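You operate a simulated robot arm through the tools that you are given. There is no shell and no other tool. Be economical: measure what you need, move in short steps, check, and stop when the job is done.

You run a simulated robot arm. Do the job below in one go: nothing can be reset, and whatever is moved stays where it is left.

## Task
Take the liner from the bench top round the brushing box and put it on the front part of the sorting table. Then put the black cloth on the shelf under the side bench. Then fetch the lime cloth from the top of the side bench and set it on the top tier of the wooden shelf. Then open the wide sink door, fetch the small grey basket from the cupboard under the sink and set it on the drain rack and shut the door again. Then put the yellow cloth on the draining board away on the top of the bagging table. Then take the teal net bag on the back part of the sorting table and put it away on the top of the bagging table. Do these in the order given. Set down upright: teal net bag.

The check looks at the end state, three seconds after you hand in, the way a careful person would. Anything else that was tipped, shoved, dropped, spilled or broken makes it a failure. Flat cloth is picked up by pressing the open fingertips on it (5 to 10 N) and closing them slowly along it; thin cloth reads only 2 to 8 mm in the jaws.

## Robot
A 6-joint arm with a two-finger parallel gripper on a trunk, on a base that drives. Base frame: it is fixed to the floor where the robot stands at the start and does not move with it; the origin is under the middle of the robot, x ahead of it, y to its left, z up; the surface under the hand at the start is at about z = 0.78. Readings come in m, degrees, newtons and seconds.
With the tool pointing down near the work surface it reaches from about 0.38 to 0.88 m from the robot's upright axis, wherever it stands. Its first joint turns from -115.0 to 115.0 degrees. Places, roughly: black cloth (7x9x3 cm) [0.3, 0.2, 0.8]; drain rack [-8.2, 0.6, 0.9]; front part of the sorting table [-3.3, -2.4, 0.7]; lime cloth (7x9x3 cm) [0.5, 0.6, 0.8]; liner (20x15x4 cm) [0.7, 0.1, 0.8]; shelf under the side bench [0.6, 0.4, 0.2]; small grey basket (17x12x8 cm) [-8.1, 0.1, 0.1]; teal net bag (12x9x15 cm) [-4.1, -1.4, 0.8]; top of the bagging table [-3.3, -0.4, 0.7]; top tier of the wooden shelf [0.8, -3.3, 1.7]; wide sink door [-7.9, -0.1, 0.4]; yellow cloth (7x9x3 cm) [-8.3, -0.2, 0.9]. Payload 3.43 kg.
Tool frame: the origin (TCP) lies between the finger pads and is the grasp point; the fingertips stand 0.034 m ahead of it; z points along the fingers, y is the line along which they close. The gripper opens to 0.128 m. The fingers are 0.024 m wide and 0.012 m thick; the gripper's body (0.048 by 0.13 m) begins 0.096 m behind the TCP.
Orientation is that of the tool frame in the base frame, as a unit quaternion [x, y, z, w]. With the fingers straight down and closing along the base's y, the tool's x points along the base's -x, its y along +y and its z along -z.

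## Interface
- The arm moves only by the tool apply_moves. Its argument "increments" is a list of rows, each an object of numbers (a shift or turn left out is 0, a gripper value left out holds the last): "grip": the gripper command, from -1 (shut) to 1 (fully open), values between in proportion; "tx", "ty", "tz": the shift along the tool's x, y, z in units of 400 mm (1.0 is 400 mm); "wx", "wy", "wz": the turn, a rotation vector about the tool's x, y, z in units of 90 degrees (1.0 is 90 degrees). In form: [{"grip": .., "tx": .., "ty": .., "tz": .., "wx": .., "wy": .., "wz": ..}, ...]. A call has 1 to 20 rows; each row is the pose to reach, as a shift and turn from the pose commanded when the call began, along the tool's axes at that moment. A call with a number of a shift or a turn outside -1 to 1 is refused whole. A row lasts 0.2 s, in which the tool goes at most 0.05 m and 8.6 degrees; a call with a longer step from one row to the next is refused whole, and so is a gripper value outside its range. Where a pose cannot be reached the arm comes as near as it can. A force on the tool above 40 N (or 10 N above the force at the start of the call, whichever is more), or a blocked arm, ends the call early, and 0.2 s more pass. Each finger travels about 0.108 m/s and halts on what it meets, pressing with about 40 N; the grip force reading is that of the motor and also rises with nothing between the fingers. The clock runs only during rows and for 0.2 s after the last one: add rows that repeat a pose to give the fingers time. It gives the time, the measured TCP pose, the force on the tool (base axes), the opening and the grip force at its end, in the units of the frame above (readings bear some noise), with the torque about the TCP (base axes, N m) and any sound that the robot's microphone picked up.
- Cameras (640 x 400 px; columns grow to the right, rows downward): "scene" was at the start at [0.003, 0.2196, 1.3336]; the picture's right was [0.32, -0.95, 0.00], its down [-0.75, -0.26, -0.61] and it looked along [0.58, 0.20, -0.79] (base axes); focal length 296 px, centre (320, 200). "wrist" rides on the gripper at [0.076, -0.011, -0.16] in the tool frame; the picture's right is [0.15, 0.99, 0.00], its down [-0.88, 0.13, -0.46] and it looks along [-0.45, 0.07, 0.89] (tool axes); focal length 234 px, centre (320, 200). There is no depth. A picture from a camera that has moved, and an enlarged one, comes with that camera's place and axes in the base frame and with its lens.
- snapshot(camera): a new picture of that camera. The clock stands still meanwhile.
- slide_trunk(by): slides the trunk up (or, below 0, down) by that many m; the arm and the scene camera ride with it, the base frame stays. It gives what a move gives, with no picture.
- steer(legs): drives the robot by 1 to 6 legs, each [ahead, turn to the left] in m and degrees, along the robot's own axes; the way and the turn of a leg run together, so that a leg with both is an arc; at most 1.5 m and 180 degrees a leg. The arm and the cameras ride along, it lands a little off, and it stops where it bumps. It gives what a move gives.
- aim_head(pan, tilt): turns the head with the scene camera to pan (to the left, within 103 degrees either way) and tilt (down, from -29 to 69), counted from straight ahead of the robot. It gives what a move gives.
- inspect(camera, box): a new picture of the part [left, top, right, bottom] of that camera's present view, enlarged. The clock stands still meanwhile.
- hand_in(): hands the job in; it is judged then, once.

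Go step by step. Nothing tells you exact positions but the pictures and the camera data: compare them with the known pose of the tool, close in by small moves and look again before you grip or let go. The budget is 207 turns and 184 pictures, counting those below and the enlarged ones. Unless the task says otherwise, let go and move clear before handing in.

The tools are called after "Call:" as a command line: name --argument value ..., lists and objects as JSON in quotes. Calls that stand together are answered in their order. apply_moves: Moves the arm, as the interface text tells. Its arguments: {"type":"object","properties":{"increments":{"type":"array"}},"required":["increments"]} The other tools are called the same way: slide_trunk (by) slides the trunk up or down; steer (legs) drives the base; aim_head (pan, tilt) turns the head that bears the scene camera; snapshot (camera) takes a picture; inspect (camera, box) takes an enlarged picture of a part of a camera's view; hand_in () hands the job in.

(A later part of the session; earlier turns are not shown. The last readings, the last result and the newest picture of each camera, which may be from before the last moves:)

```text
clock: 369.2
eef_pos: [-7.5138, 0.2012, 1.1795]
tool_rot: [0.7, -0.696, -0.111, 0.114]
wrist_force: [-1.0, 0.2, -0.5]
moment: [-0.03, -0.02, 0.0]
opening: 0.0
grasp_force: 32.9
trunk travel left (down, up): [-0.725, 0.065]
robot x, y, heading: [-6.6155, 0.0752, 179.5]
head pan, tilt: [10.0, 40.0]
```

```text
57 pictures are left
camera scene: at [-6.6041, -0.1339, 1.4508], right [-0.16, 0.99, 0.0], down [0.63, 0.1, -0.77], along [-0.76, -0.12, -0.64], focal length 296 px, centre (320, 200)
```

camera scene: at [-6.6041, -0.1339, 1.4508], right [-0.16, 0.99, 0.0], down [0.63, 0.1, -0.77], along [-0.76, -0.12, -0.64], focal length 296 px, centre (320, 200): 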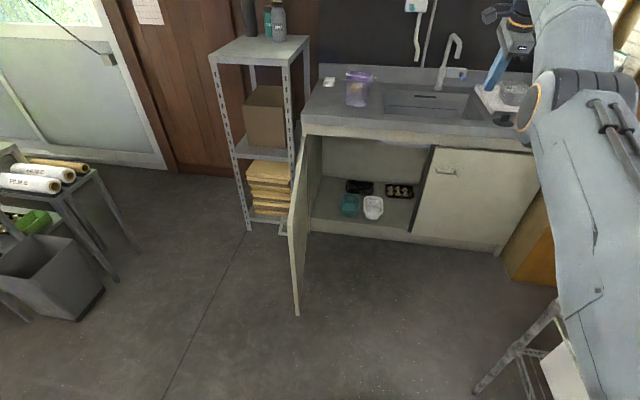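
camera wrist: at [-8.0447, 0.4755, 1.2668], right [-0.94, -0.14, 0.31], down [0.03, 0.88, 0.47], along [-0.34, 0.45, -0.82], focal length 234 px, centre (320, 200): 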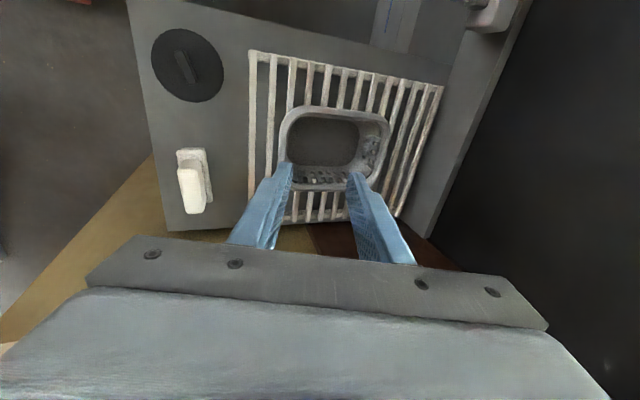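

Call:
apply_moves --increments '[{"grip": -1, "ty": -0.05, "wz": -0.085}, {"ty": -0.1, "wz": -0.17}, {"ty": -0.15, "wz": -0.255}, {"ty": -0.2, "wz": -0.34}, {"ty": -0.25, "wz": -0.425}, {"ty": -0.3, "tz": 0.02, "wz": -0.51}, {"ty": -0.35, "tz": 0.03, "wz": -0.595}, {"ty": -0.4, "tz": 0.04, "wz": -0.68}, {"ty": -0.45, "tz": 0.05, "wz": -0.765}, {"ty": -0.5, "tz": 0.06, "wz": -0.85}, {"ty": -0.55, "tz": 0.07, "wz": -0.93}, {"ty": -0.55, "tz": 0.08, "wz": -1.0}]'

Call:
steer --legs '[[0, 90], [0.55, 0], [0, -90]]'

Call:
aim_head --pan 0 --tilt 45

Call:
snapshot --camera "scene"

```text
clock: 371.8
eef_pos: [-7.4518, 0.2253, 1.2536]
tool_rot: [0.985, -0.143, -0.091, 0.027]
wrist_force: [0.2, -0.1, 0.1]
moment: [0.02, -0.01, -0.01]
opening: 0.0
grasp_force: 32.7
out of reach, approached as far as the arm can: row 1, 2, 3, 4, 5, 6, 7, 8, 9, 10, 11, 12
trunk travel left (down, up): [-0.725, 0.065]
robot x, y, heading: [-6.6122, 0.0732, 179.3]
head pan, tilt: [10.0, 40.0]
```

```text
clock: 373.8
eef_pos: [-7.4304, -0.1529, 1.2551]
tool_rot: [0.992, 0.076, -0.084, 0.046]
wrist_force: [-0.3, -0.3, 0.6]
moment: [-0.02, 0.02, -0.02]
opening: 0.0002
grasp_force: 32.6
trunk travel left (down, up): [-0.725, 0.065]
robot x, y, heading: [-6.6078, 0.0741, -155.9]
head pan, tilt: [10.0, 40.0]
stopped in leg 1: the robot was blocked; the commanded pose is now the measured one
```

```text
clock: 374.5
eef_pos: [-7.4299, -0.1508, 1.255]
tool_rot: [0.993, 0.075, -0.083, 0.046]
wrist_force: [0.8, -0.2, -0.2]
moment: [0.03, 0.01, 0.0]
opening: 0.0003
grasp_force: 33.1
trunk travel left (down, up): [-0.725, 0.065]
robot x, y, heading: [-6.6086, 0.0739, -155.9]
head pan, tilt: [0.0, 45.0]
```

```text
56 pictures are left
camera scene: at [-6.5161, -0.0989, 1.4436], right [-0.41, 0.91, 0.0], down [0.64, 0.29, -0.71], along [-0.65, -0.29, -0.71], focal length 296 px, centre (320, 200)
```

scene: 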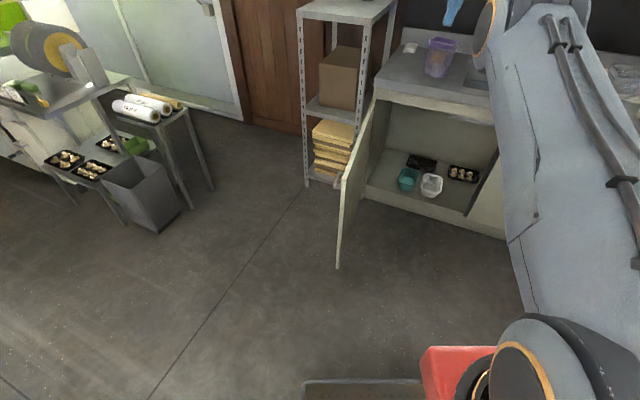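

Call:
steer --legs '[[0.25, 0], [0, 66], [0.48, 0], [0, -90]]'

Call:
snapshot --camera "scene"

```text
clock: 385.6
eef_pos: [-7.6684, -0.3834, 1.255]
tool_rot: [0.987, -0.128, -0.091, 0.028]
wrist_force: [-0.4, -0.1, -0.3]
moment: [0.01, 0.01, 0.01]
opening: 0.0001
grasp_force: 32.9
trunk travel left (down, up): [-0.725, 0.065]
robot x, y, heading: [-6.8278, -0.5063, -179.3]
head pan, tilt: [0.0, 45.0]
```

```text
55 pictures are left
camera scene: at [-6.8082, -0.6994, 1.4436], right [-0.01, 1.0, 0.0], down [0.71, 0.01, -0.71], along [-0.71, -0.01, -0.71], focal length 296 px, centre (320, 200)
```

scene: 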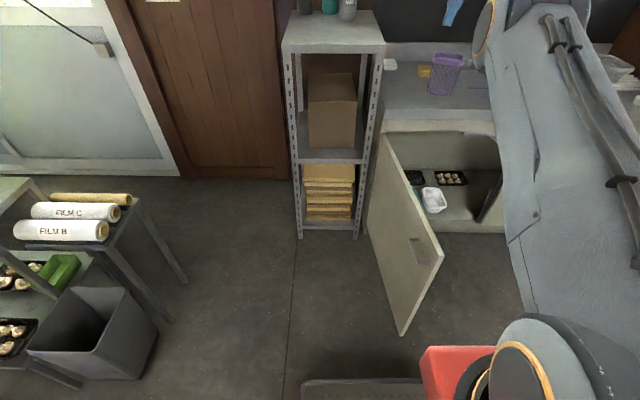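

Call:
apply_moves --increments '[{"grip": -1, "tx": 0.1, "ty": 0.025}, {"tx": 0.2, "ty": 0.05}, {"tx": 0.3, "ty": 0.075}, {"tx": 0.4, "ty": 0.1}, {"tx": 0.5, "ty": 0.125}, {"tx": 0.6, "ty": 0.15}, {"tx": 0.706, "ty": 0.173, "tz": 0.017}]'

Call:
slide_trunk --by -0.35

Call:
slide_trunk --by -0.32

Call:
aim_head --pan 0 --tilt 30

Call:
snapshot --camera "scene"

```text
clock: 387.2
eef_pos: [-7.6648, -0.4121, 1.268]
tool_rot: [0.987, -0.127, -0.09, 0.028]
wrist_force: [0.7, 0.1, -1.1]
moment: [0.01, 0.0, 0.0]
opening: 0.0
grasp_force: 32.6
out of reach, approached as far as the arm can: row 1, 2, 3, 4, 5, 6, 7
trunk travel left (down, up): [-0.725, 0.065]
robot x, y, heading: [-6.8233, -0.5033, -179.2]
head pan, tilt: [0.0, 45.0]
```

```text
clock: 390.6
eef_pos: [-7.6773, -0.4179, 0.9174]
tool_rot: [0.987, -0.128, -0.092, 0.028]
wrist_force: [-0.3, 0.1, -0.8]
moment: [0.0, 0.0, 0.02]
opening: 0.0002
grasp_force: 32.6
trunk travel left (down, up): [-0.375, 0.415]
robot x, y, heading: [-6.8225, -0.5065, -179.3]
head pan, tilt: [0.0, 45.0]
```

```text
clock: 392.3
eef_pos: [-7.6796, -0.4156, 0.7657]
tool_rot: [0.986, -0.127, -0.101, 0.027]
wrist_force: [16.3, 1.9, 18.8]
moment: [0.16, -0.67, -0.07]
opening: 0.0001
grasp_force: 33.2
trunk travel left (down, up): [-0.211, 0.579]
robot x, y, heading: [-6.8254, -0.5056, -179.2]
head pan, tilt: [0.0, 45.0]
stopped: the force on the tool passed its limit at 62 N (the readings are from after the stop); the commanded pose is now the measured one
```

```text
clock: 393.1
eef_pos: [-7.6792, -0.4174, 0.7658]
tool_rot: [0.987, -0.127, -0.1, 0.028]
wrist_force: [19.4, 2.2, 28.8]
moment: [0.26, -0.88, -0.1]
opening: 0.0002
grasp_force: 33.4
trunk travel left (down, up): [-0.211, 0.579]
robot x, y, heading: [-6.8239, -0.5053, -179.2]
head pan, tilt: [0.0, 30.0]
```

```text
54 pictures are left
camera scene: at [-6.9589, -0.7016, 0.9527], right [-0.01, 1.0, 0.0], down [0.5, 0.01, -0.87], along [-0.87, -0.01, -0.5], focal length 296 px, centre (320, 200)
```

scene: 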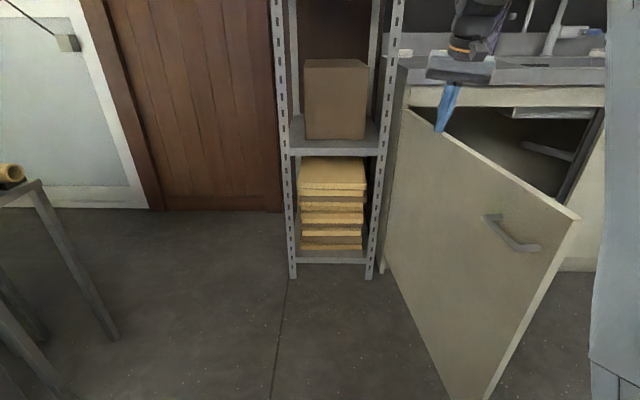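

The fingertips came down on the door's top edge because the sideways arm move had not happened; I lift off at once and relax the wrist.

Call:
slide_trunk --by 0.25

Call:
apply_moves --increments '[{"grip": -1, "wz": 0.09}, {"wz": 0.18}, {"wz": 0.27}, {"wz": 0.36}, {"wz": 0.45}]'

Call:
apply_moves --increments '[{"grip": -1, "tx": 0.05}, {"tx": 0.1}, {"tx": 0.1}]'

Call:
aim_head --pan 0 --tilt 45

Call:
snapshot --camera "scene"

```text
clock: 395.6
eef_pos: [-7.681, -0.4175, 1.013]
tool_rot: [0.987, -0.127, -0.098, 0.028]
wrist_force: [0.3, 0.0, 0.0]
moment: [0.0, 0.01, 0.03]
opening: 0.0
grasp_force: 33.2
trunk travel left (down, up): [-0.461, 0.329]
robot x, y, heading: [-6.8233, -0.5021, -179.3]
head pan, tilt: [0.0, 30.0]
```

```text
clock: 396.9
eef_pos: [-7.6796, -0.4179, 1.0125]
tool_rot: [0.881, -0.462, -0.082, 0.061]
wrist_force: [-0.1, 0.1, -0.3]
moment: [0.03, -0.02, 0.0]
opening: 0.0
grasp_force: 32.5
trunk travel left (down, up): [-0.461, 0.329]
robot x, y, heading: [-6.8234, -0.5057, -179.0]
head pan, tilt: [0.0, 30.0]
```

```text
clock: 397.6
eef_pos: [-7.6577, -0.4491, 1.0091]
tool_rot: [0.881, -0.461, -0.082, 0.061]
wrist_force: [0.5, -0.1, -0.4]
moment: [0.01, -0.04, 0.01]
opening: 0.0001
grasp_force: 33.8
trunk travel left (down, up): [-0.461, 0.329]
robot x, y, heading: [-6.8271, -0.5087, -179.2]
head pan, tilt: [0.0, 30.0]
```

```text
clock: 398.4
eef_pos: [-7.6562, -0.4498, 1.0086]
tool_rot: [0.882, -0.461, -0.083, 0.061]
wrist_force: [0.1, 0.2, 0.1]
moment: [0.01, -0.04, 0.02]
opening: 0.0
grasp_force: 33.1
trunk travel left (down, up): [-0.461, 0.329]
robot x, y, heading: [-6.8244, -0.506, -179.3]
head pan, tilt: [0.0, 45.0]
```

```text
53 pictures are left
camera scene: at [-6.8816, -0.7005, 1.1799], right [-0.01, 1.0, 0.0], down [0.71, 0.01, -0.71], along [-0.71, -0.01, -0.71], focal length 296 px, centre (320, 200)
```

scene: 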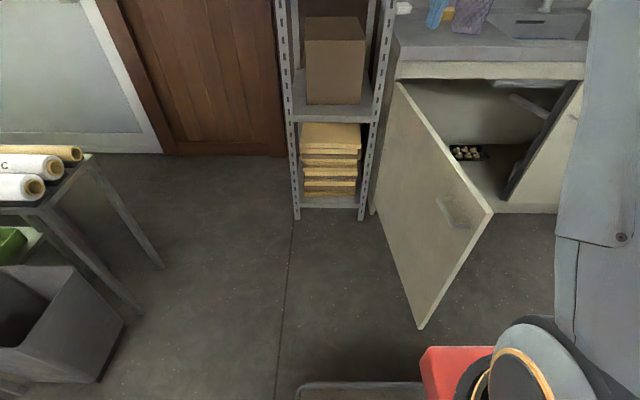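

Call:
apply_moves --increments '[{"grip": -1, "tx": 0.083, "ty": -0.06, "tz": -0.019}, {"tx": 0.165, "ty": -0.12, "tz": -0.038}, {"tx": 0.248, "ty": -0.18, "tz": -0.057}, {"tx": 0.33, "ty": -0.24, "tz": -0.076}, {"tx": 0.413, "ty": -0.3, "tz": -0.095}, {"tx": 0.4955, "ty": -0.36, "tz": -0.1135}]'

```text
clock: 399.8
eef_pos: [-7.4228, -0.529, 1.0059]
tool_rot: [0.882, -0.46, -0.084, 0.06]
wrist_force: [0.1, 1.1, -1.3]
moment: [0.01, -0.04, 0.02]
opening: 0.0
grasp_force: 33.0
trunk travel left (down, up): [-0.461, 0.329]
robot x, y, heading: [-6.8281, -0.5051, -179.2]
head pan, tilt: [0.0, 45.0]
```

Call:
slide_trunk --by -0.4

Call:
aim_head --pan 5 --tilt 35

Call:
snapshot --camera "scene"

```text
clock: 403.6
eef_pos: [-7.4219, -0.5312, 0.6095]
tool_rot: [0.882, -0.459, -0.082, 0.061]
wrist_force: [1.1, 0.3, -0.7]
moment: [-0.01, -0.03, -0.01]
opening: 0.0001
grasp_force: 32.7
trunk travel left (down, up): [-0.061, 0.729]
robot x, y, heading: [-6.8253, -0.5056, -179.2]
head pan, tilt: [0.0, 45.0]
```

```text
clock: 404.4
eef_pos: [-7.4223, -0.5311, 0.6095]
tool_rot: [0.882, -0.461, -0.083, 0.06]
wrist_force: [0.1, 0.0, -0.1]
moment: [-0.01, 0.0, 0.01]
opening: 0.0
grasp_force: 33.0
trunk travel left (down, up): [-0.061, 0.729]
robot x, y, heading: [-6.8251, -0.5052, -178.9]
head pan, tilt: [5.0, 35.0]
```

```text
52 pictures are left
camera scene: at [-6.9991, -0.7098, 0.7946], right [-0.1, 0.99, 0.0], down [0.57, 0.06, -0.82], along [-0.81, -0.08, -0.57], focal length 296 px, centre (320, 200)
```

scene: 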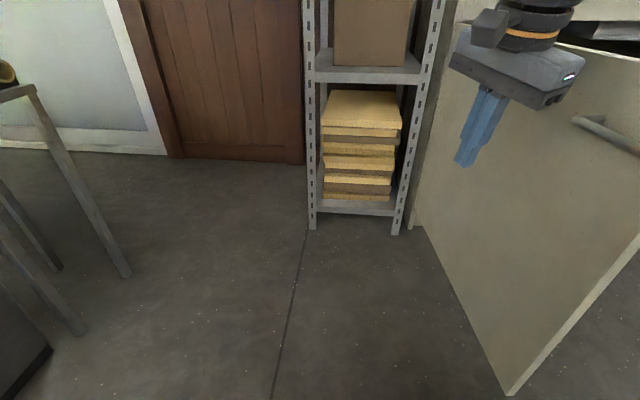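

Call:
apply_moves --increments '[{"grip": -1, "tx": -0.09, "ty": -0.052}, {"tx": -0.175, "ty": -0.104}, {"tx": -0.26, "ty": -0.156, "tz": -0.005}, {"tx": -0.34, "ty": -0.194}, {"tx": -0.418, "ty": -0.231}, {"tx": -0.496, "ty": -0.268}, {"tx": -0.574, "ty": -0.3055}, {"tx": -0.655, "ty": -0.32}, {"tx": -0.736, "ty": -0.334, "tz": 0.005}, {"tx": -0.817, "ty": -0.348, "tz": 0.01}, {"tx": -0.898, "ty": -0.3625, "tz": 0.015}]'

Call:
snapshot --camera "scene"

```text
clock: 406.8
eef_pos: [-7.5087, -0.1521, 0.6109]
tool_rot: [0.882, -0.46, -0.083, 0.061]
wrist_force: [0.5, 0.4, 0.5]
moment: [-0.01, 0.01, 0.01]
opening: 0.0
grasp_force: 32.6
trunk travel left (down, up): [-0.061, 0.729]
robot x, y, heading: [-6.8255, -0.5066, -179.4]
head pan, tilt: [5.0, 35.0]
```

```text
51 pictures are left
camera scene: at [-6.999, -0.7098, 0.7947], right [-0.1, 0.99, 0.0], down [0.57, 0.06, -0.82], along [-0.81, -0.08, -0.57], focal length 296 px, centre (320, 200)
```

scene: 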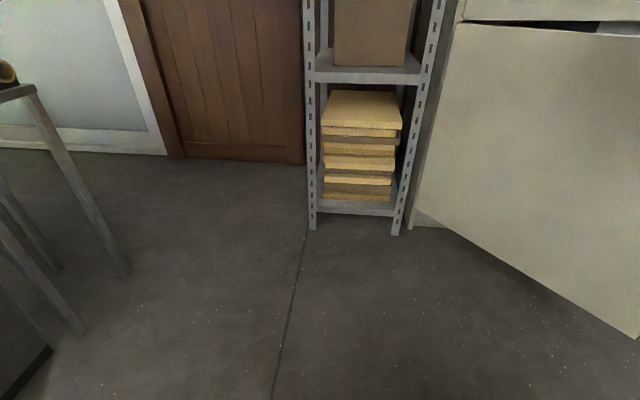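

Call:
aim_head --pan -30 --tilt 25

Call:
snapshot --camera "scene"

```text
clock: 407.8
eef_pos: [-7.5096, -0.1526, 0.6102]
tool_rot: [0.882, -0.46, -0.083, 0.06]
wrist_force: [-0.5, -0.8, 0.3]
moment: [0.0, -0.01, 0.0]
opening: 0.0
grasp_force: 33.4
trunk travel left (down, up): [-0.061, 0.729]
robot x, y, heading: [-6.826, -0.5018, -179.2]
head pan, tilt: [-30.0, 25.0]
```

```text
50 pictures are left
camera scene: at [-6.992, -0.656, 0.8104], right [0.49, 0.87, 0.0], down [0.37, -0.21, -0.91], along [-0.79, 0.44, -0.42], focal length 296 px, centre (320, 200)
```

scene: 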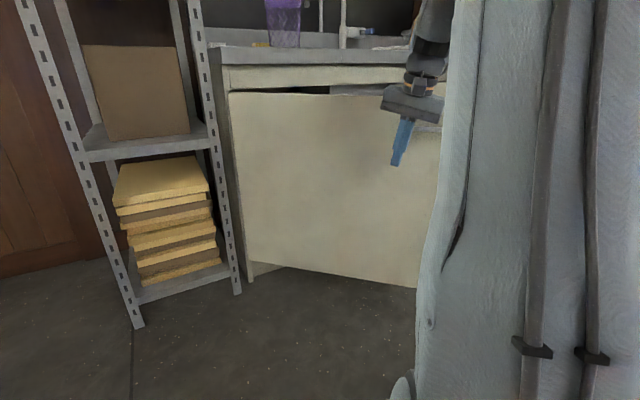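

Call:
apply_moves --increments '[{"grip": -1, "tx": -0.107, "ty": 0.01, "tz": 0.012}, {"tx": -0.214, "ty": 0.02, "tz": 0.024}, {"tx": -0.32, "ty": 0.031, "tz": 0.036}, {"tx": -0.42, "ty": 0.065, "tz": 0.051}, {"tx": -0.52, "ty": 0.1, "tz": 0.067}, {"tx": -0.6225, "ty": 0.135, "tz": 0.083}]'

Call:
snapshot --camera "scene"

```text
clock: 409.2
eef_pos: [-7.6718, -0.0001, 0.6007]
tool_rot: [0.882, -0.46, -0.081, 0.061]
wrist_force: [-0.5, 0.1, -0.6]
moment: [-0.01, 0.01, -0.01]
opening: 0.0001
grasp_force: 33.5
out of reach, approached as far as the arm can: row 6
trunk travel left (down, up): [-0.061, 0.729]
robot x, y, heading: [-6.8216, -0.5038, -179.1]
head pan, tilt: [-30.0, 25.0]
```

```text
49 pictures are left
camera scene: at [-6.992, -0.6558, 0.8105], right [0.49, 0.87, 0.0], down [0.37, -0.21, -0.91], along [-0.79, 0.44, -0.42], focal length 296 px, centre (320, 200)
```

scene: 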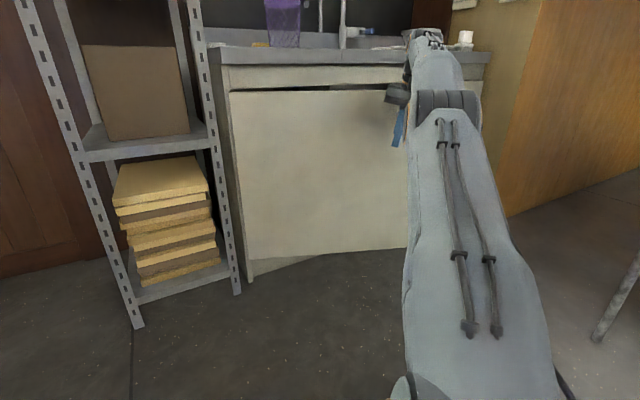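

Call:
apply_moves --increments '[{"grip": -1, "tx": 0.06, "ty": -0.09, "tz": 0.05}, {"tx": 0.12, "ty": -0.18, "tz": 0.1, "wx": -0.07, "wy": -0.0475}, {"tx": 0.19, "ty": -0.287, "tz": 0.15, "wx": -0.14, "wy": -0.095}, {"tx": 0.19, "ty": -0.287, "tz": 0.184, "wx": -0.21, "wy": -0.1425}, {"tx": 0.19, "ty": -0.287, "tz": 0.184, "wx": -0.28, "wy": -0.19}, {"tx": 0.19, "ty": -0.287, "tz": 0.184, "wx": -0.35, "wy": -0.2375}, {"tx": 0.19, "ty": -0.287, "tz": 0.184, "wx": -0.41, "wy": -0.285}]'

Call:
snapshot --camera "scene"

Call:
snapshot --camera "wrist"

```text
refused: row 3 steps farther than a row can; nothing moved
```

```text
48 pictures are left
camera scene: at [-6.992, -0.6558, 0.8105], right [0.49, 0.87, 0.0], down [0.37, -0.21, -0.91], along [-0.79, 0.44, -0.42], focal length 296 px, centre (320, 200)
```

scene: 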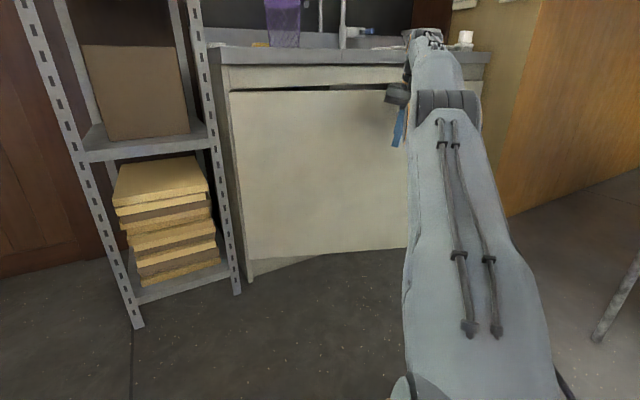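

```text
47 pictures are left
camera wrist: at [-7.5893, -0.0528, 0.7493], right [-0.71, -0.68, 0.17], down [-0.51, 0.66, 0.55], along [-0.48, 0.3, -0.82], focal length 234 px, centre (320, 200)
```

wrist: 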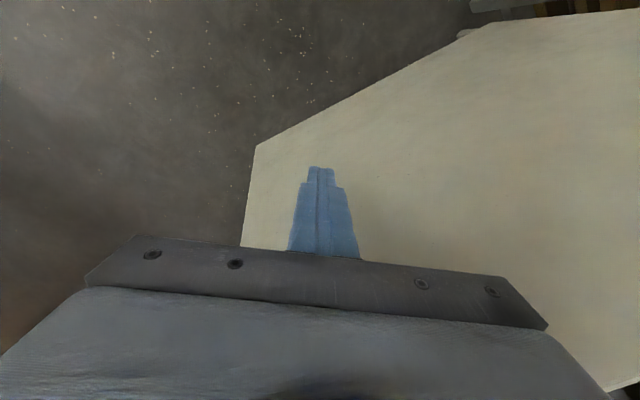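

Call:
apply_moves --increments '[{"grip": -1, "tx": 0.06, "ty": -0.09, "tz": 0.05}, {"tx": 0.11, "ty": -0.17, "tz": 0.1, "wx": -0.07, "wy": -0.0475}, {"tx": 0.16, "ty": -0.24, "tz": 0.15, "wx": -0.14, "wy": -0.095}, {"tx": 0.19, "ty": -0.287, "tz": 0.184, "wx": -0.21, "wy": -0.1425}, {"tx": 0.19, "ty": -0.287, "tz": 0.184, "wx": -0.28, "wy": -0.19}, {"tx": 0.19, "ty": -0.287, "tz": 0.184, "wx": -0.35, "wy": -0.2375}, {"tx": 0.19, "ty": -0.287, "tz": 0.184, "wx": -0.41, "wy": -0.285}]'

Call:
snapshot --camera "wrist"

```text
clock: 410.8
eef_pos: [-7.5523, 0.0016, 0.5014]
tool_rot: [0.777, -0.413, -0.414, 0.232]
wrist_force: [0.6, -0.8, 0.2]
moment: [-0.03, -0.03, 0.0]
opening: 0.0
grasp_force: 33.0
trunk travel left (down, up): [-0.061, 0.729]
robot x, y, heading: [-6.8265, -0.5067, -179.3]
head pan, tilt: [-30.0, 25.0]
```

```text
46 pictures are left
camera wrist: at [-7.3907, -0.0543, 0.5479], right [-0.4, -0.67, 0.63], down [0.04, 0.67, 0.74], along [-0.92, 0.32, -0.24], focal length 234 px, centre (320, 200)
```

wrist: 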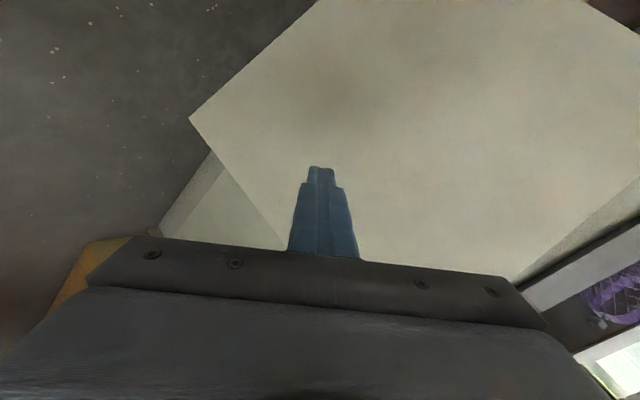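

Call:
steer --legs '[[0.32, 0]]'

Call:
steer --legs '[[0.05, 0]]'

Call:
snapshot --camera "scene"

```text
clock: 412.9
eef_pos: [-7.869, -0.001, 0.5011]
tool_rot: [0.778, -0.412, -0.414, 0.232]
wrist_force: [-0.8, 0.1, 0.1]
moment: [0.04, 0.01, 0.0]
opening: 0.0
grasp_force: 32.8
trunk travel left (down, up): [-0.061, 0.729]
robot x, y, heading: [-7.1421, -0.5127, -179.5]
head pan, tilt: [-30.0, 25.0]
```

```text
clock: 413.8
eef_pos: [-7.8933, -0.0017, 0.5002]
tool_rot: [0.778, -0.413, -0.413, 0.231]
wrist_force: [8.9, -5.0, 5.6]
moment: [-0.02, 0.12, 0.15]
opening: 0.0
grasp_force: 32.7
trunk travel left (down, up): [-0.061, 0.729]
robot x, y, heading: [-7.175, -0.5085, -179.2]
head pan, tilt: [-30.0, 25.0]
stopped in leg 1: the force on the tool passed its limit at 164 N (the readings are from after the stop); the commanded pose is now the measured one
```

```text
45 pictures are left
camera scene: at [-7.3394, -0.6598, 0.8104], right [0.49, 0.87, 0.0], down [0.37, -0.21, -0.91], along [-0.79, 0.45, -0.42], focal length 296 px, centre (320, 200)
```

scene: 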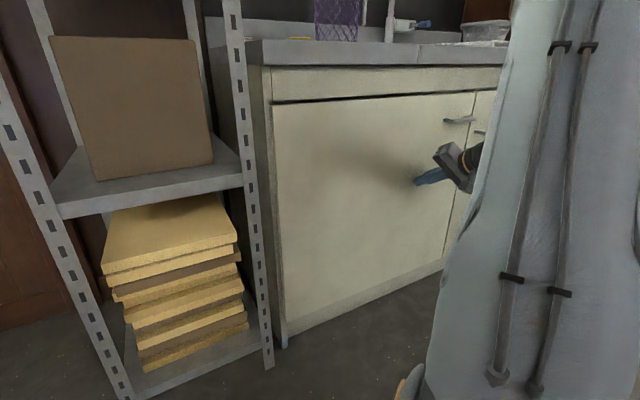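

The door is shut. Now I back off, raise the trunk and line up for the yellow cloth behind the purple mesh bin.

Call:
steer --legs '[[-0.3, 0]]'

Call:
slide_trunk --by 0.4

Call:
slide_trunk --by 0.25

Call:
apply_moves --increments '[{"grip": -1, "wx": 0.07, "wy": 0.0475, "tx": 0, "ty": 0.02}, {"wx": 0.14, "wy": 0.095}, {"wx": 0.21, "wy": 0.1425}, {"wx": 0.28, "wy": 0.19}, {"wx": 0.35, "wy": 0.2375}, {"wx": 0.41, "wy": 0.285}]'

Call:
steer --legs '[[0, -45], [0.6, 0], [0, 45]]'

```text
clock: 415.8
eef_pos: [-7.5991, 0.0017, 0.5002]
tool_rot: [0.779, -0.413, -0.412, 0.232]
wrist_force: [-0.2, -0.7, -0.2]
moment: [0.02, 0.0, 0.01]
opening: 0.0
grasp_force: 32.7
trunk travel left (down, up): [-0.061, 0.729]
robot x, y, heading: [-6.8765, -0.5086, -179.4]
head pan, tilt: [-30.0, 25.0]
```

```text
clock: 419.6
eef_pos: [-7.5981, 0.0023, 0.9015]
tool_rot: [0.778, -0.413, -0.412, 0.232]
wrist_force: [-0.3, 0.1, 0.7]
moment: [0.0, 0.0, 0.0]
opening: 0.0
grasp_force: 32.8
trunk travel left (down, up): [-0.461, 0.329]
robot x, y, heading: [-6.8741, -0.5067, -179.4]
head pan, tilt: [-30.0, 25.0]
```

```text
clock: 422.2
eef_pos: [-7.5985, 0.0019, 1.1501]
tool_rot: [0.778, -0.413, -0.412, 0.232]
wrist_force: [0.0, 0.0, 0.1]
moment: [0.01, -0.01, 0.04]
opening: 0.0
grasp_force: 32.6
trunk travel left (down, up): [-0.711, 0.079]
robot x, y, heading: [-6.8759, -0.5068, -179.3]
head pan, tilt: [-30.0, 25.0]
```

```text
clock: 423.6
eef_pos: [-7.587, -0.0069, 1.1472]
tool_rot: [0.881, -0.462, -0.081, 0.06]
wrist_force: [-0.6, 0.0, -0.4]
moment: [-0.03, 0.03, 0.05]
opening: 0.0
grasp_force: 33.2
out of reach, approached as far as the arm can: row 6
trunk travel left (down, up): [-0.711, 0.079]
robot x, y, heading: [-6.8759, -0.5058, -179.4]
head pan, tilt: [-30.0, 25.0]
```

```text
clock: 426.7
eef_pos: [-7.0452, 0.3614, 1.1471]
tool_rot: [-0.639, 0.763, 0.096, -0.025]
wrist_force: [1.4, -0.4, -0.4]
moment: [0.02, 0.03, 0.01]
opening: 0.0
grasp_force: 32.9
trunk travel left (down, up): [-0.711, 0.079]
robot x, y, heading: [-6.8956, -0.4904, 135.9]
head pan, tilt: [-30.0, 25.0]
stopped in leg 2: the robot was blocked; the commanded pose is now the measured one
```

Call:
steer --legs '[[-0.06, 0], [0, 44]]'

Call:
aim_head --pan -60 --tilt 15

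Call:
snapshot --camera "scene"

```text
clock: 429.7
eef_pos: [-7.5544, -0.0218, 1.1423]
tool_rot: [0.878, -0.469, -0.078, 0.06]
wrist_force: [0.6, -1.0, 0.2]
moment: [0.02, 0.02, 0.01]
opening: 0.0002
grasp_force: 32.8
trunk travel left (down, up): [-0.711, 0.079]
robot x, y, heading: [-6.8536, -0.5293, 180.0]
head pan, tilt: [-30.0, 25.0]
```

```text
clock: 430.6
eef_pos: [-7.5538, -0.02, 1.1421]
tool_rot: [0.878, -0.469, -0.077, 0.06]
wrist_force: [-0.3, -0.2, 0.1]
moment: [0.0, 0.03, 0.02]
opening: 0.0
grasp_force: 33.7
trunk travel left (down, up): [-0.711, 0.079]
robot x, y, heading: [-6.8517, -0.5311, 180.0]
head pan, tilt: [-60.0, 15.0]
```

```text
44 pictures are left
camera scene: at [-6.8078, -0.644, 1.4767], right [0.87, 0.5, 0.0], down [0.13, -0.22, -0.97], along [-0.48, 0.84, -0.26], focal length 296 px, centre (320, 200)
```

scene: 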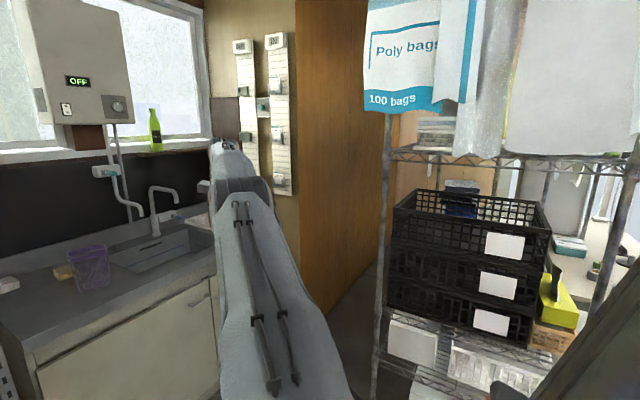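

Call:
steer --legs '[[0.45, 0]]'

Call:
snapshot --camera "wrist"

```text
clock: 433.3
eef_pos: [-8.0002, -0.0207, 1.1429]
tool_rot: [0.878, -0.468, -0.076, 0.06]
wrist_force: [0.1, -1.0, -0.4]
moment: [-0.01, -0.04, -0.03]
opening: 0.0
grasp_force: 33.0
trunk travel left (down, up): [-0.711, 0.079]
robot x, y, heading: [-7.2959, -0.5284, 180.0]
head pan, tilt: [-60.0, 15.0]
```

```text
43 pictures are left
camera wrist: at [-7.9201, -0.073, 1.2923], right [-0.72, -0.67, 0.16], down [-0.5, 0.68, 0.54], along [-0.47, 0.31, -0.83], focal length 234 px, centre (320, 200)
```

wrist: 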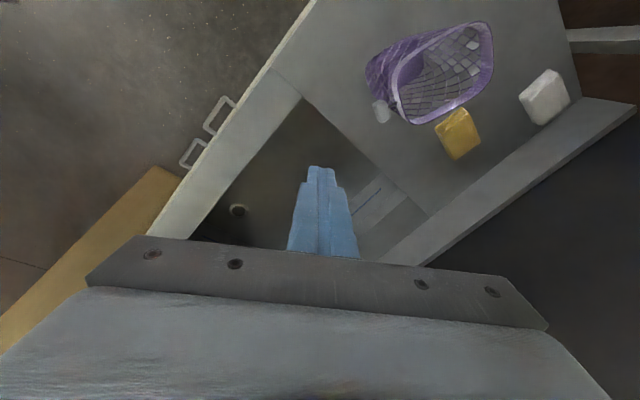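

Call:
steer --legs '[[0.2, 0]]'

Call:
apply_moves --increments '[{"grip": -1, "tx": 0.049, "ty": 0.058, "tz": 0.006, "wx": 0.02, "wy": 0.002, "wz": 0.062}, {"tx": 0.098, "ty": 0.117, "tz": 0.013, "wx": 0.041, "wy": 0.005, "wz": 0.125}, {"tx": 0.146, "ty": 0.175, "tz": 0.02, "wx": 0.062, "wy": 0.007, "wz": 0.187}, {"tx": 0.195, "ty": 0.234, "tz": 0.026, "wx": 0.083, "wy": 0.01, "wz": 0.25}, {"tx": 0.244, "ty": 0.292, "tz": 0.033, "wx": 0.103, "wy": 0.012, "wz": 0.312}, {"tx": 0.293, "ty": 0.351, "tz": 0.04, "wx": 0.124, "wy": 0.0147, "wz": 0.375}]'

Call:
snapshot --camera "wrist"

```text
clock: 434.9
eef_pos: [-8.2071, -0.022, 1.1413]
tool_rot: [0.879, -0.467, -0.077, 0.061]
wrist_force: [1.3, 0.1, 0.2]
moment: [0.0, -0.02, -0.05]
opening: 0.0001
grasp_force: 33.2
trunk travel left (down, up): [-0.711, 0.079]
robot x, y, heading: [-7.502, -0.5282, -180.0]
head pan, tilt: [-60.0, 15.0]
```

```text
clock: 436.4
eef_pos: [-8.2602, -0.1987, 1.1437]
tool_rot: [-0.707, 0.707, 0.001, -0.001]
wrist_force: [0.9, 0.4, 0.2]
moment: [-0.02, 0.03, 0.02]
opening: 0.0
grasp_force: 33.2
trunk travel left (down, up): [-0.711, 0.079]
robot x, y, heading: [-7.5038, -0.5317, -180.0]
head pan, tilt: [-60.0, 15.0]
```

```text
42 pictures are left
camera wrist: at [-8.2493, -0.276, 1.3045], right [-0.99, -0.15, 0.0], down [-0.13, 0.88, 0.46], along [-0.07, 0.45, -0.89], focal length 234 px, centre (320, 200)
```

wrist: 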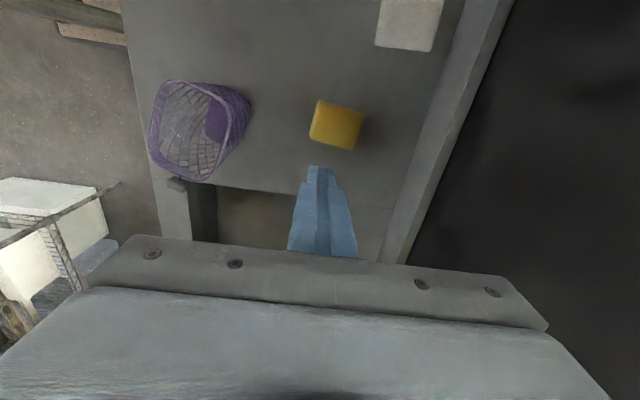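

Call:
apply_moves --increments '[{"grip": 0.85, "tx": 0.0375, "ty": 0.0675}, {"tx": 0.0375, "ty": 0.0675, "tz": 0.11}, {"tx": 0.0375, "ty": 0.0675, "tz": 0.22}, {"tx": 0.0375, "ty": 0.0675, "tz": 0.33}, {"tx": 0.0375, "ty": 0.0675, "tz": 0.43}, {"tx": 0.0375, "ty": 0.0675, "tz": 0.48}, {"tx": 0.0375, "ty": 0.0675, "tz": 0.48}]'

Call:
snapshot --camera "wrist"

```text
clock: 437.9
eef_pos: [-8.2892, -0.214, 0.951]
tool_rot: [0.707, -0.707, -0.001, 0.0]
wrist_force: [0.4, -0.3, -0.4]
moment: [0.04, -0.02, 0.0]
opening: 0.1184
grasp_force: 0.1
out of reach, approached as far as the arm can: row 1
trunk travel left (down, up): [-0.711, 0.079]
robot x, y, heading: [-7.5042, -0.5285, -179.8]
head pan, tilt: [-60.0, 15.0]
```

```text
41 pictures are left
camera wrist: at [-8.2773, -0.2914, 1.1123], right [-0.99, -0.15, 0.0], down [-0.13, 0.88, 0.46], along [-0.07, 0.45, -0.89], focal length 234 px, centre (320, 200)
```

wrist: 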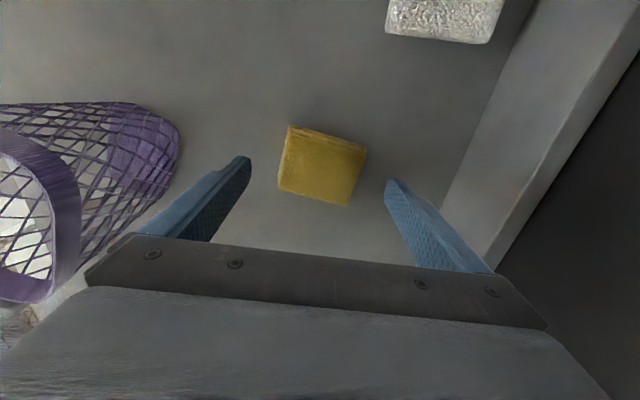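

Call:
apply_moves --increments '[{"ty": 0.003, "tx": 0.01, "tz": 0.03}, {"ty": 0.003, "tx": 0.01, "tz": 0.055}, {"ty": 0.003, "tx": 0.01, "tz": 0.075}, {"ty": 0.003, "tx": 0.01, "tz": 0.075}]'

```text
clock: 438.9
eef_pos: [-8.2889, -0.2167, 0.9215]
tool_rot: [0.708, -0.706, -0.001, 0.001]
wrist_force: [0.3, -0.5, -0.2]
moment: [-0.03, 0.01, 0.02]
opening: 0.1183
grasp_force: 0.1
trunk travel left (down, up): [-0.711, 0.079]
robot x, y, heading: [-7.5062, -0.5286, -179.8]
head pan, tilt: [-60.0, 15.0]
```

Call:
apply_moves --increments '[{"tz": 0.0125}, {"tz": 0.025}, {"tz": 0.025}]'

Call:
snapshot --camera "wrist"

```text
clock: 439.8
eef_pos: [-8.2898, -0.2166, 0.9118]
tool_rot: [0.708, -0.706, -0.001, 0.001]
wrist_force: [-0.5, 0.3, 0.5]
moment: [-0.01, 0.01, 0.0]
opening: 0.1185
grasp_force: 0.1
trunk travel left (down, up): [-0.711, 0.079]
robot x, y, heading: [-7.5062, -0.5278, -179.8]
head pan, tilt: [-60.0, 15.0]
```

```text
40 pictures are left
camera wrist: at [-8.2787, -0.2938, 1.0719], right [-0.99, -0.15, 0.0], down [-0.13, 0.88, 0.46], along [-0.07, 0.45, -0.89], focal length 234 px, centre (320, 200)
```

wrist: 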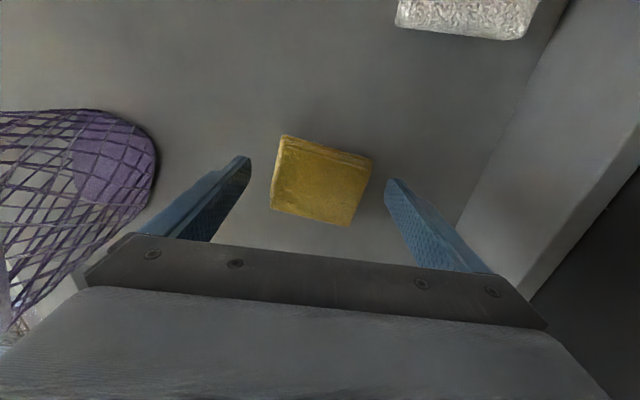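

Call:
apply_moves --increments '[{"tz": 0.01}, {"tz": 0.02}, {"tz": 0.03}, {"tz": 0.03}]'

```text
clock: 440.8
eef_pos: [-8.2886, -0.2171, 0.8987]
tool_rot: [0.708, -0.706, -0.001, 0.001]
wrist_force: [0.2, -0.4, -1.3]
moment: [-0.02, 0.02, -0.01]
opening: 0.1183
grasp_force: 0.0
trunk travel left (down, up): [-0.711, 0.079]
robot x, y, heading: [-7.5056, -0.532, -180.1]
head pan, tilt: [-60.0, 15.0]
```

Call:
apply_moves --increments '[{"tz": 0.008}, {"tz": 0.015}, {"tz": 0.022}, {"tz": 0.022}]'

Call:
inspect --camera "wrist" --box '[200, 110, 440, 260]'

```text
clock: 441.8
eef_pos: [-8.2891, -0.2167, 0.8907]
tool_rot: [0.708, -0.706, -0.001, 0.001]
wrist_force: [-0.3, -0.5, 0.0]
moment: [0.01, 0.01, 0.0]
opening: 0.1186
grasp_force: 0.1
trunk travel left (down, up): [-0.711, 0.079]
robot x, y, heading: [-7.504, -0.5287, -180.0]
head pan, tilt: [-60.0, 15.0]
```

```text
2.67 times, centred on (320, 185) of wrist
camera zoom: at [-8.2776, -0.2944, 1.0508], right [-0.99, -0.15, 0.0], down [-0.13, 0.88, 0.46], along [-0.07, 0.45, -0.89], focal length 624 px, centre (320, 240)
```

zoom: 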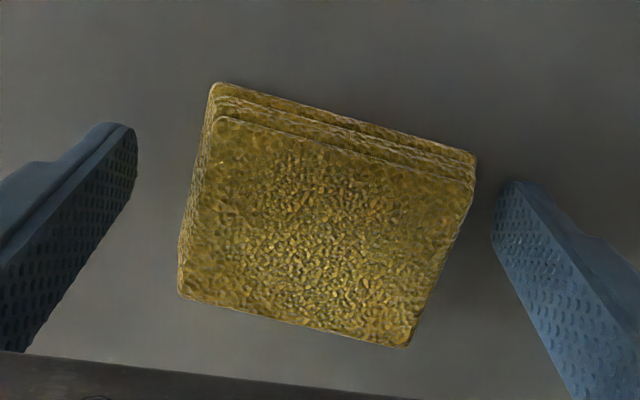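

Call:
apply_moves --increments '[{"grip": 0.7, "ty": 0.007, "tz": 0.008}, {"grip": 0.5, "ty": 0.007, "tz": 0.008}, {"grip": 0.3, "ty": 0.007, "tz": 0.008}, {"grip": 0.1, "ty": 0.007, "tz": 0.008}, {"grip": -0.2, "ty": 0.007, "tz": 0.008}, {"grip": -0.6, "ty": 0.007, "tz": 0.008}, {"grip": -1, "ty": 0.007, "tz": 0.008}, {"grip": -1, "ty": 0.007, "tz": 0.008}]'

Call:
apply_moves --increments '[{"grip": -1, "tz": -0.06}, {"tz": -0.16}, {"tz": -0.27}, {"tz": -0.38}, {"tz": -0.5}, {"tz": -0.6}]'

Call:
snapshot --camera "wrist"

```text
clock: 443.6
eef_pos: [-8.2906, -0.2177, 0.8876]
tool_rot: [0.708, -0.707, -0.001, 0.002]
wrist_force: [0.4, 0.6, 0.2]
moment: [-0.01, 0.0, -0.01]
opening: 0.0902
grasp_force: 40.4
trunk travel left (down, up): [-0.711, 0.079]
robot x, y, heading: [-7.4997, -0.532, -179.5]
head pan, tilt: [-60.0, 15.0]
```

```text
clock: 444.9
eef_pos: [-8.2873, -0.2167, 1.1249]
tool_rot: [0.708, -0.706, 0.001, 0.0]
wrist_force: [0.1, -0.1, -1.1]
moment: [-0.05, -0.09, 0.0]
opening: 0.0899
grasp_force: 40.0
out of reach, approached as far as the arm can: row 6
trunk travel left (down, up): [-0.711, 0.079]
robot x, y, heading: [-7.5063, -0.5301, -179.8]
head pan, tilt: [-60.0, 15.0]
```

```text
38 pictures are left
camera wrist: at [-8.2776, -0.2941, 1.2863], right [-0.99, -0.15, 0.0], down [-0.13, 0.88, 0.46], along [-0.07, 0.45, -0.89], focal length 234 px, centre (320, 200)
```

wrist: 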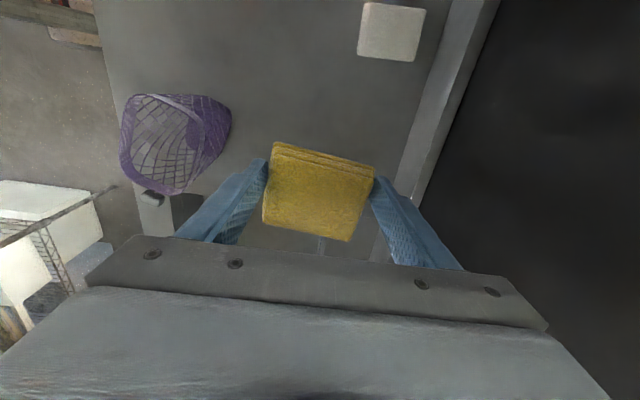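

Yellow cloth is held. I back out, tuck the arm and go to the tables from this side, looking first.

Call:
steer --legs '[[-0.6, 0]]'

Call:
apply_moves --increments '[{"grip": -1, "tx": 0.08, "ty": -0.08}, {"tx": 0.16, "ty": -0.16}, {"tx": 0.24, "ty": -0.24}, {"tx": 0.32, "ty": -0.32}, {"tx": 0.4, "ty": -0.4}, {"tx": 0.48, "ty": -0.48}]'

Call:
steer --legs '[[0, 175]]'

Call:
aim_head --pan 0 --tilt 12

Call:
snapshot --camera "scene"

```text
clock: 448.3
eef_pos: [-7.6858, -0.2132, 1.1265]
tool_rot: [-0.706, 0.708, 0.002, -0.002]
wrist_force: [0.3, -0.3, -1.4]
moment: [0.01, -0.02, 0.02]
opening: 0.0892
grasp_force: 40.4
trunk travel left (down, up): [-0.711, 0.079]
robot x, y, heading: [-6.906, -0.5324, 179.8]
head pan, tilt: [-60.0, 15.0]
```

```text
clock: 449.7
eef_pos: [-7.4927, -0.4061, 1.1268]
tool_rot: [-0.706, 0.708, 0.001, 0.0]
wrist_force: [-0.9, 0.3, -1.0]
moment: [-0.03, -0.04, 0.02]
opening: 0.0891
grasp_force: 39.6
trunk travel left (down, up): [-0.711, 0.079]
robot x, y, heading: [-6.9022, -0.5279, 179.6]
head pan, tilt: [-60.0, 15.0]
```

```text
clock: 457.4
eef_pos: [-6.3176, -0.671, 1.1261]
tool_rot: [0.717, 0.697, 0.001, 0.001]
wrist_force: [0.1, 0.6, -0.5]
moment: [0.04, 0.0, -0.04]
opening: 0.0882
grasp_force: 39.7
trunk travel left (down, up): [-0.711, 0.079]
robot x, y, heading: [-6.9048, -0.5317, -1.7]
head pan, tilt: [-60.0, 15.0]
```

```text
clock: 458.7
eef_pos: [-6.3165, -0.6705, 1.127]
tool_rot: [0.717, 0.697, 0.001, 0.002]
wrist_force: [0.5, 0.3, -0.8]
moment: [0.02, -0.02, 0.01]
opening: 0.088
grasp_force: 39.9
trunk travel left (down, up): [-0.711, 0.079]
robot x, y, heading: [-6.9012, -0.5325, -1.8]
head pan, tilt: [0.0, 12.0]
```

```text
37 pictures are left
camera scene: at [-6.8965, -0.3356, 1.4816], right [-0.03, -1.0, 0.0], down [-0.21, 0.01, -0.98], along [0.98, -0.03, -0.21], focal length 296 px, centre (320, 200)
```

scene: 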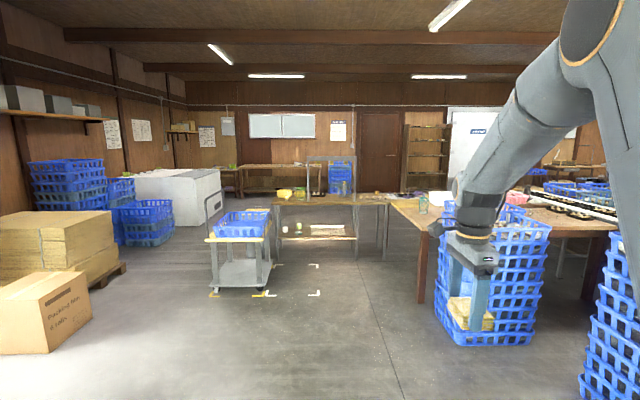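

Call:
steer --legs '[[0, 2], [1.4, 0], [1.3, 0]]'

Call:
aim_head --pan -10 --tilt 35

Call:
snapshot --camera "scene"

```text
clock: 472.1
eef_pos: [-3.6328, -0.5993, 1.1263]
tool_rot: [0.703, 0.711, 0.001, 0.002]
wrist_force: [-0.3, 0.3, -0.2]
moment: [0.01, 0.01, 0.02]
opening: 0.0871
grasp_force: 39.7
trunk travel left (down, up): [-0.711, 0.079]
robot x, y, heading: [-4.2186, -0.4879, 1.0]
head pan, tilt: [0.0, 12.0]
```

```text
clock: 473.0
eef_pos: [-3.6327, -0.6005, 1.128]
tool_rot: [0.703, 0.711, 0.001, 0.001]
wrist_force: [-0.2, -0.4, -0.3]
moment: [-0.01, 0.01, -0.02]
opening: 0.0869
grasp_force: 40.2
trunk travel left (down, up): [-0.711, 0.079]
robot x, y, heading: [-4.221, -0.4868, 0.8]
head pan, tilt: [-10.0, 35.0]
```

```text
36 pictures are left
camera scene: at [-4.2302, -0.3045, 1.4448], right [-0.16, -0.99, 0.0], down [-0.57, 0.09, -0.82], along [0.81, -0.13, -0.57], focal length 296 px, centre (320, 200)
```

scene: 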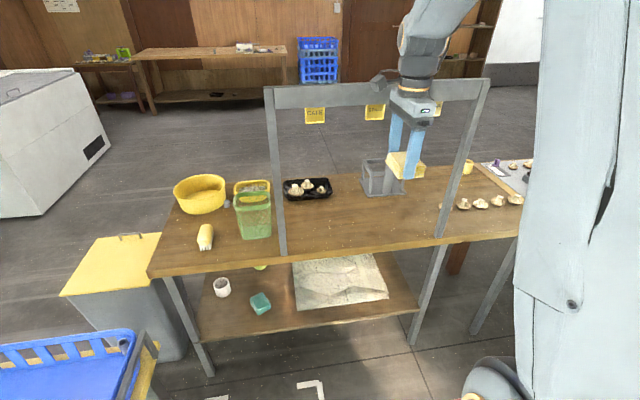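

A label frame stands along this side of the bagging table, so I will go round and set the cloth down from the open side.

Call:
steer --legs '[[-1.0, 0], [0, 76], [1.45, 0], [0, -70], [1.3, 0], [0, -7]]'

Call:
steer --legs '[[1.35, 0], [0, -90], [1.48, 0], [0, -90]]'

Call:
aim_head --pan -5 --tilt 35

Call:
snapshot --camera "scene"

```text
clock: 498.1
eef_pos: [-2.9152, 0.895, 1.1268]
tool_rot: [0.724, 0.69, 0.001, 0.001]
wrist_force: [-0.2, -0.9, 0.1]
moment: [0.03, 0.01, 0.0]
opening: 0.0866
grasp_force: 40.0
trunk travel left (down, up): [-0.711, 0.079]
robot x, y, heading: [-3.5014, 1.0479, -2.7]
head pan, tilt: [-10.0, 35.0]
```

```text
clock: 519.5
eef_pos: [-2.7847, -0.389, 1.1263]
tool_rot: [-0.702, 0.712, 0.0, -0.001]
wrist_force: [0.0, -0.9, 0.0]
moment: [0.03, -0.02, -0.02]
opening: 0.0868
grasp_force: 40.3
trunk travel left (down, up): [-0.711, 0.079]
robot x, y, heading: [-2.1946, -0.5191, 179.1]
head pan, tilt: [-10.0, 35.0]
```

```text
clock: 520.1
eef_pos: [-2.7849, -0.3879, 1.1266]
tool_rot: [-0.702, 0.713, 0.001, -0.001]
wrist_force: [0.7, 0.9, -0.2]
moment: [0.05, 0.02, 0.02]
opening: 0.0867
grasp_force: 39.6
trunk travel left (down, up): [-0.711, 0.079]
robot x, y, heading: [-2.1999, -0.5199, 179.3]
head pan, tilt: [-5.0, 35.0]
```

```text
35 pictures are left
camera scene: at [-2.1957, -0.7072, 1.4447], right [0.1, 0.99, 0.0], down [0.57, -0.06, -0.82], along [-0.81, 0.08, -0.57], focal length 296 px, centre (320, 200)
```

scene: 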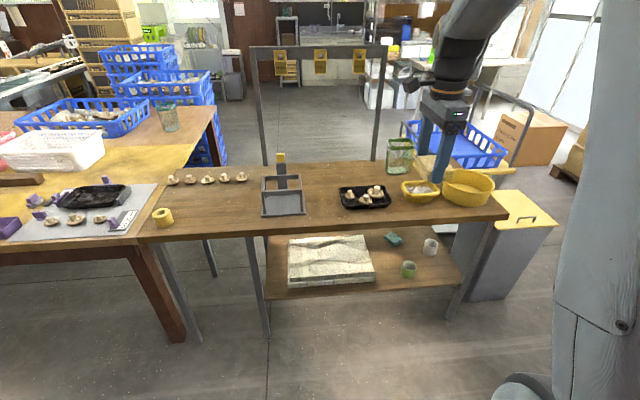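

Call:
steer --legs '[[0, 62], [0.54, 0], [0, -61.5]]'

Call:
snapshot --camera "wrist"

```text
clock: 528.6
eef_pos: [-3.0444, -0.8811, 1.1286]
tool_rot: [0.714, -0.7, -0.001, 0.0]
wrist_force: [-0.1, -0.1, -0.5]
moment: [-0.02, 0.01, -0.01]
opening: 0.0868
grasp_force: 40.1
trunk travel left (down, up): [-0.711, 0.079]
robot x, y, heading: [-2.4486, -0.9948, -178.8]
head pan, tilt: [-5.0, 35.0]
```

```text
34 pictures are left
camera wrist: at [-3.0321, -0.9575, 1.2879], right [-0.99, -0.17, 0.0], down [-0.15, 0.88, 0.46], along [-0.08, 0.45, -0.89], focal length 234 px, centre (320, 200)
```

wrist: 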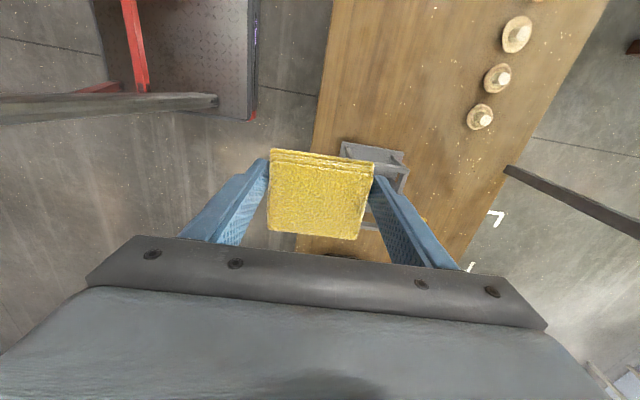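

Call:
apply_moves --increments '[{"grip": -1, "tx": 0.068, "ty": 0.073}, {"tx": 0.136, "ty": 0.146}, {"tx": 0.204, "ty": 0.219}, {"tx": 0.272, "ty": 0.292}, {"tx": 0.34, "ty": 0.365}, {"tx": 0.34, "ty": 0.365, "tz": 0.12}, {"tx": 0.34, "ty": 0.365, "tz": 0.24}, {"tx": 0.34, "ty": 0.365, "tz": 0.36}, {"tx": 0.34, "ty": 0.365, "tz": 0.48}, {"tx": 0.34, "ty": 0.365, "tz": 0.6}, {"tx": 0.34, "ty": 0.365, "tz": 0.7}, {"tx": 0.34, "ty": 0.365, "tz": 0.77}]'

Call:
snapshot --camera "scene"

```text
clock: 531.2
eef_pos: [-3.19, -1.0179, 0.8192]
tool_rot: [0.714, -0.7, -0.001, 0.001]
wrist_force: [0.5, -0.8, -0.5]
moment: [-0.03, -0.01, 0.02]
opening: 0.0865
grasp_force: 40.5
trunk travel left (down, up): [-0.711, 0.079]
robot x, y, heading: [-2.4544, -0.996, -178.9]
head pan, tilt: [-5.0, 35.0]
```

```text
33 pictures are left
camera scene: at [-2.4446, -1.1789, 1.4447], right [0.07, 1.0, 0.0], down [0.57, -0.04, -0.82], along [-0.82, 0.06, -0.57], focal length 296 px, centre (320, 200)
```

scene: 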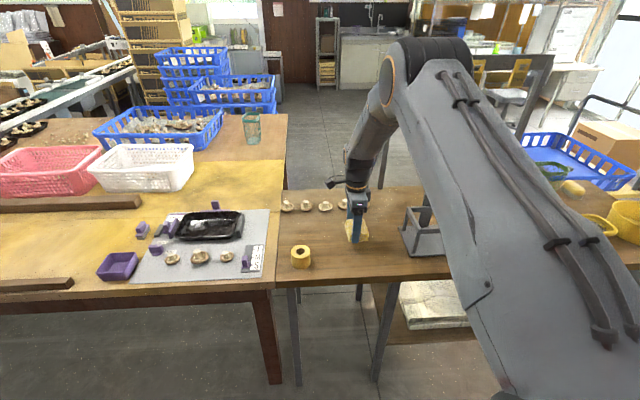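

Call:
apply_moves --increments '[{"grip": -1, "tz": 0.03}, {"tz": 0.06}, {"tz": 0.08}, {"tz": 0.095}, {"tz": 0.11}, {"tz": 0.11}]'

```text
clock: 532.6
eef_pos: [-3.1897, -1.0198, 0.7767]
tool_rot: [0.714, -0.7, -0.001, 0.002]
wrist_force: [6.6, -0.8, 24.6]
moment: [0.4, -1.2, -0.1]
opening: 0.0863
grasp_force: 39.9
trunk travel left (down, up): [-0.711, 0.079]
robot x, y, heading: [-2.4529, -0.9922, -179.1]
head pan, tilt: [-5.0, 35.0]
```

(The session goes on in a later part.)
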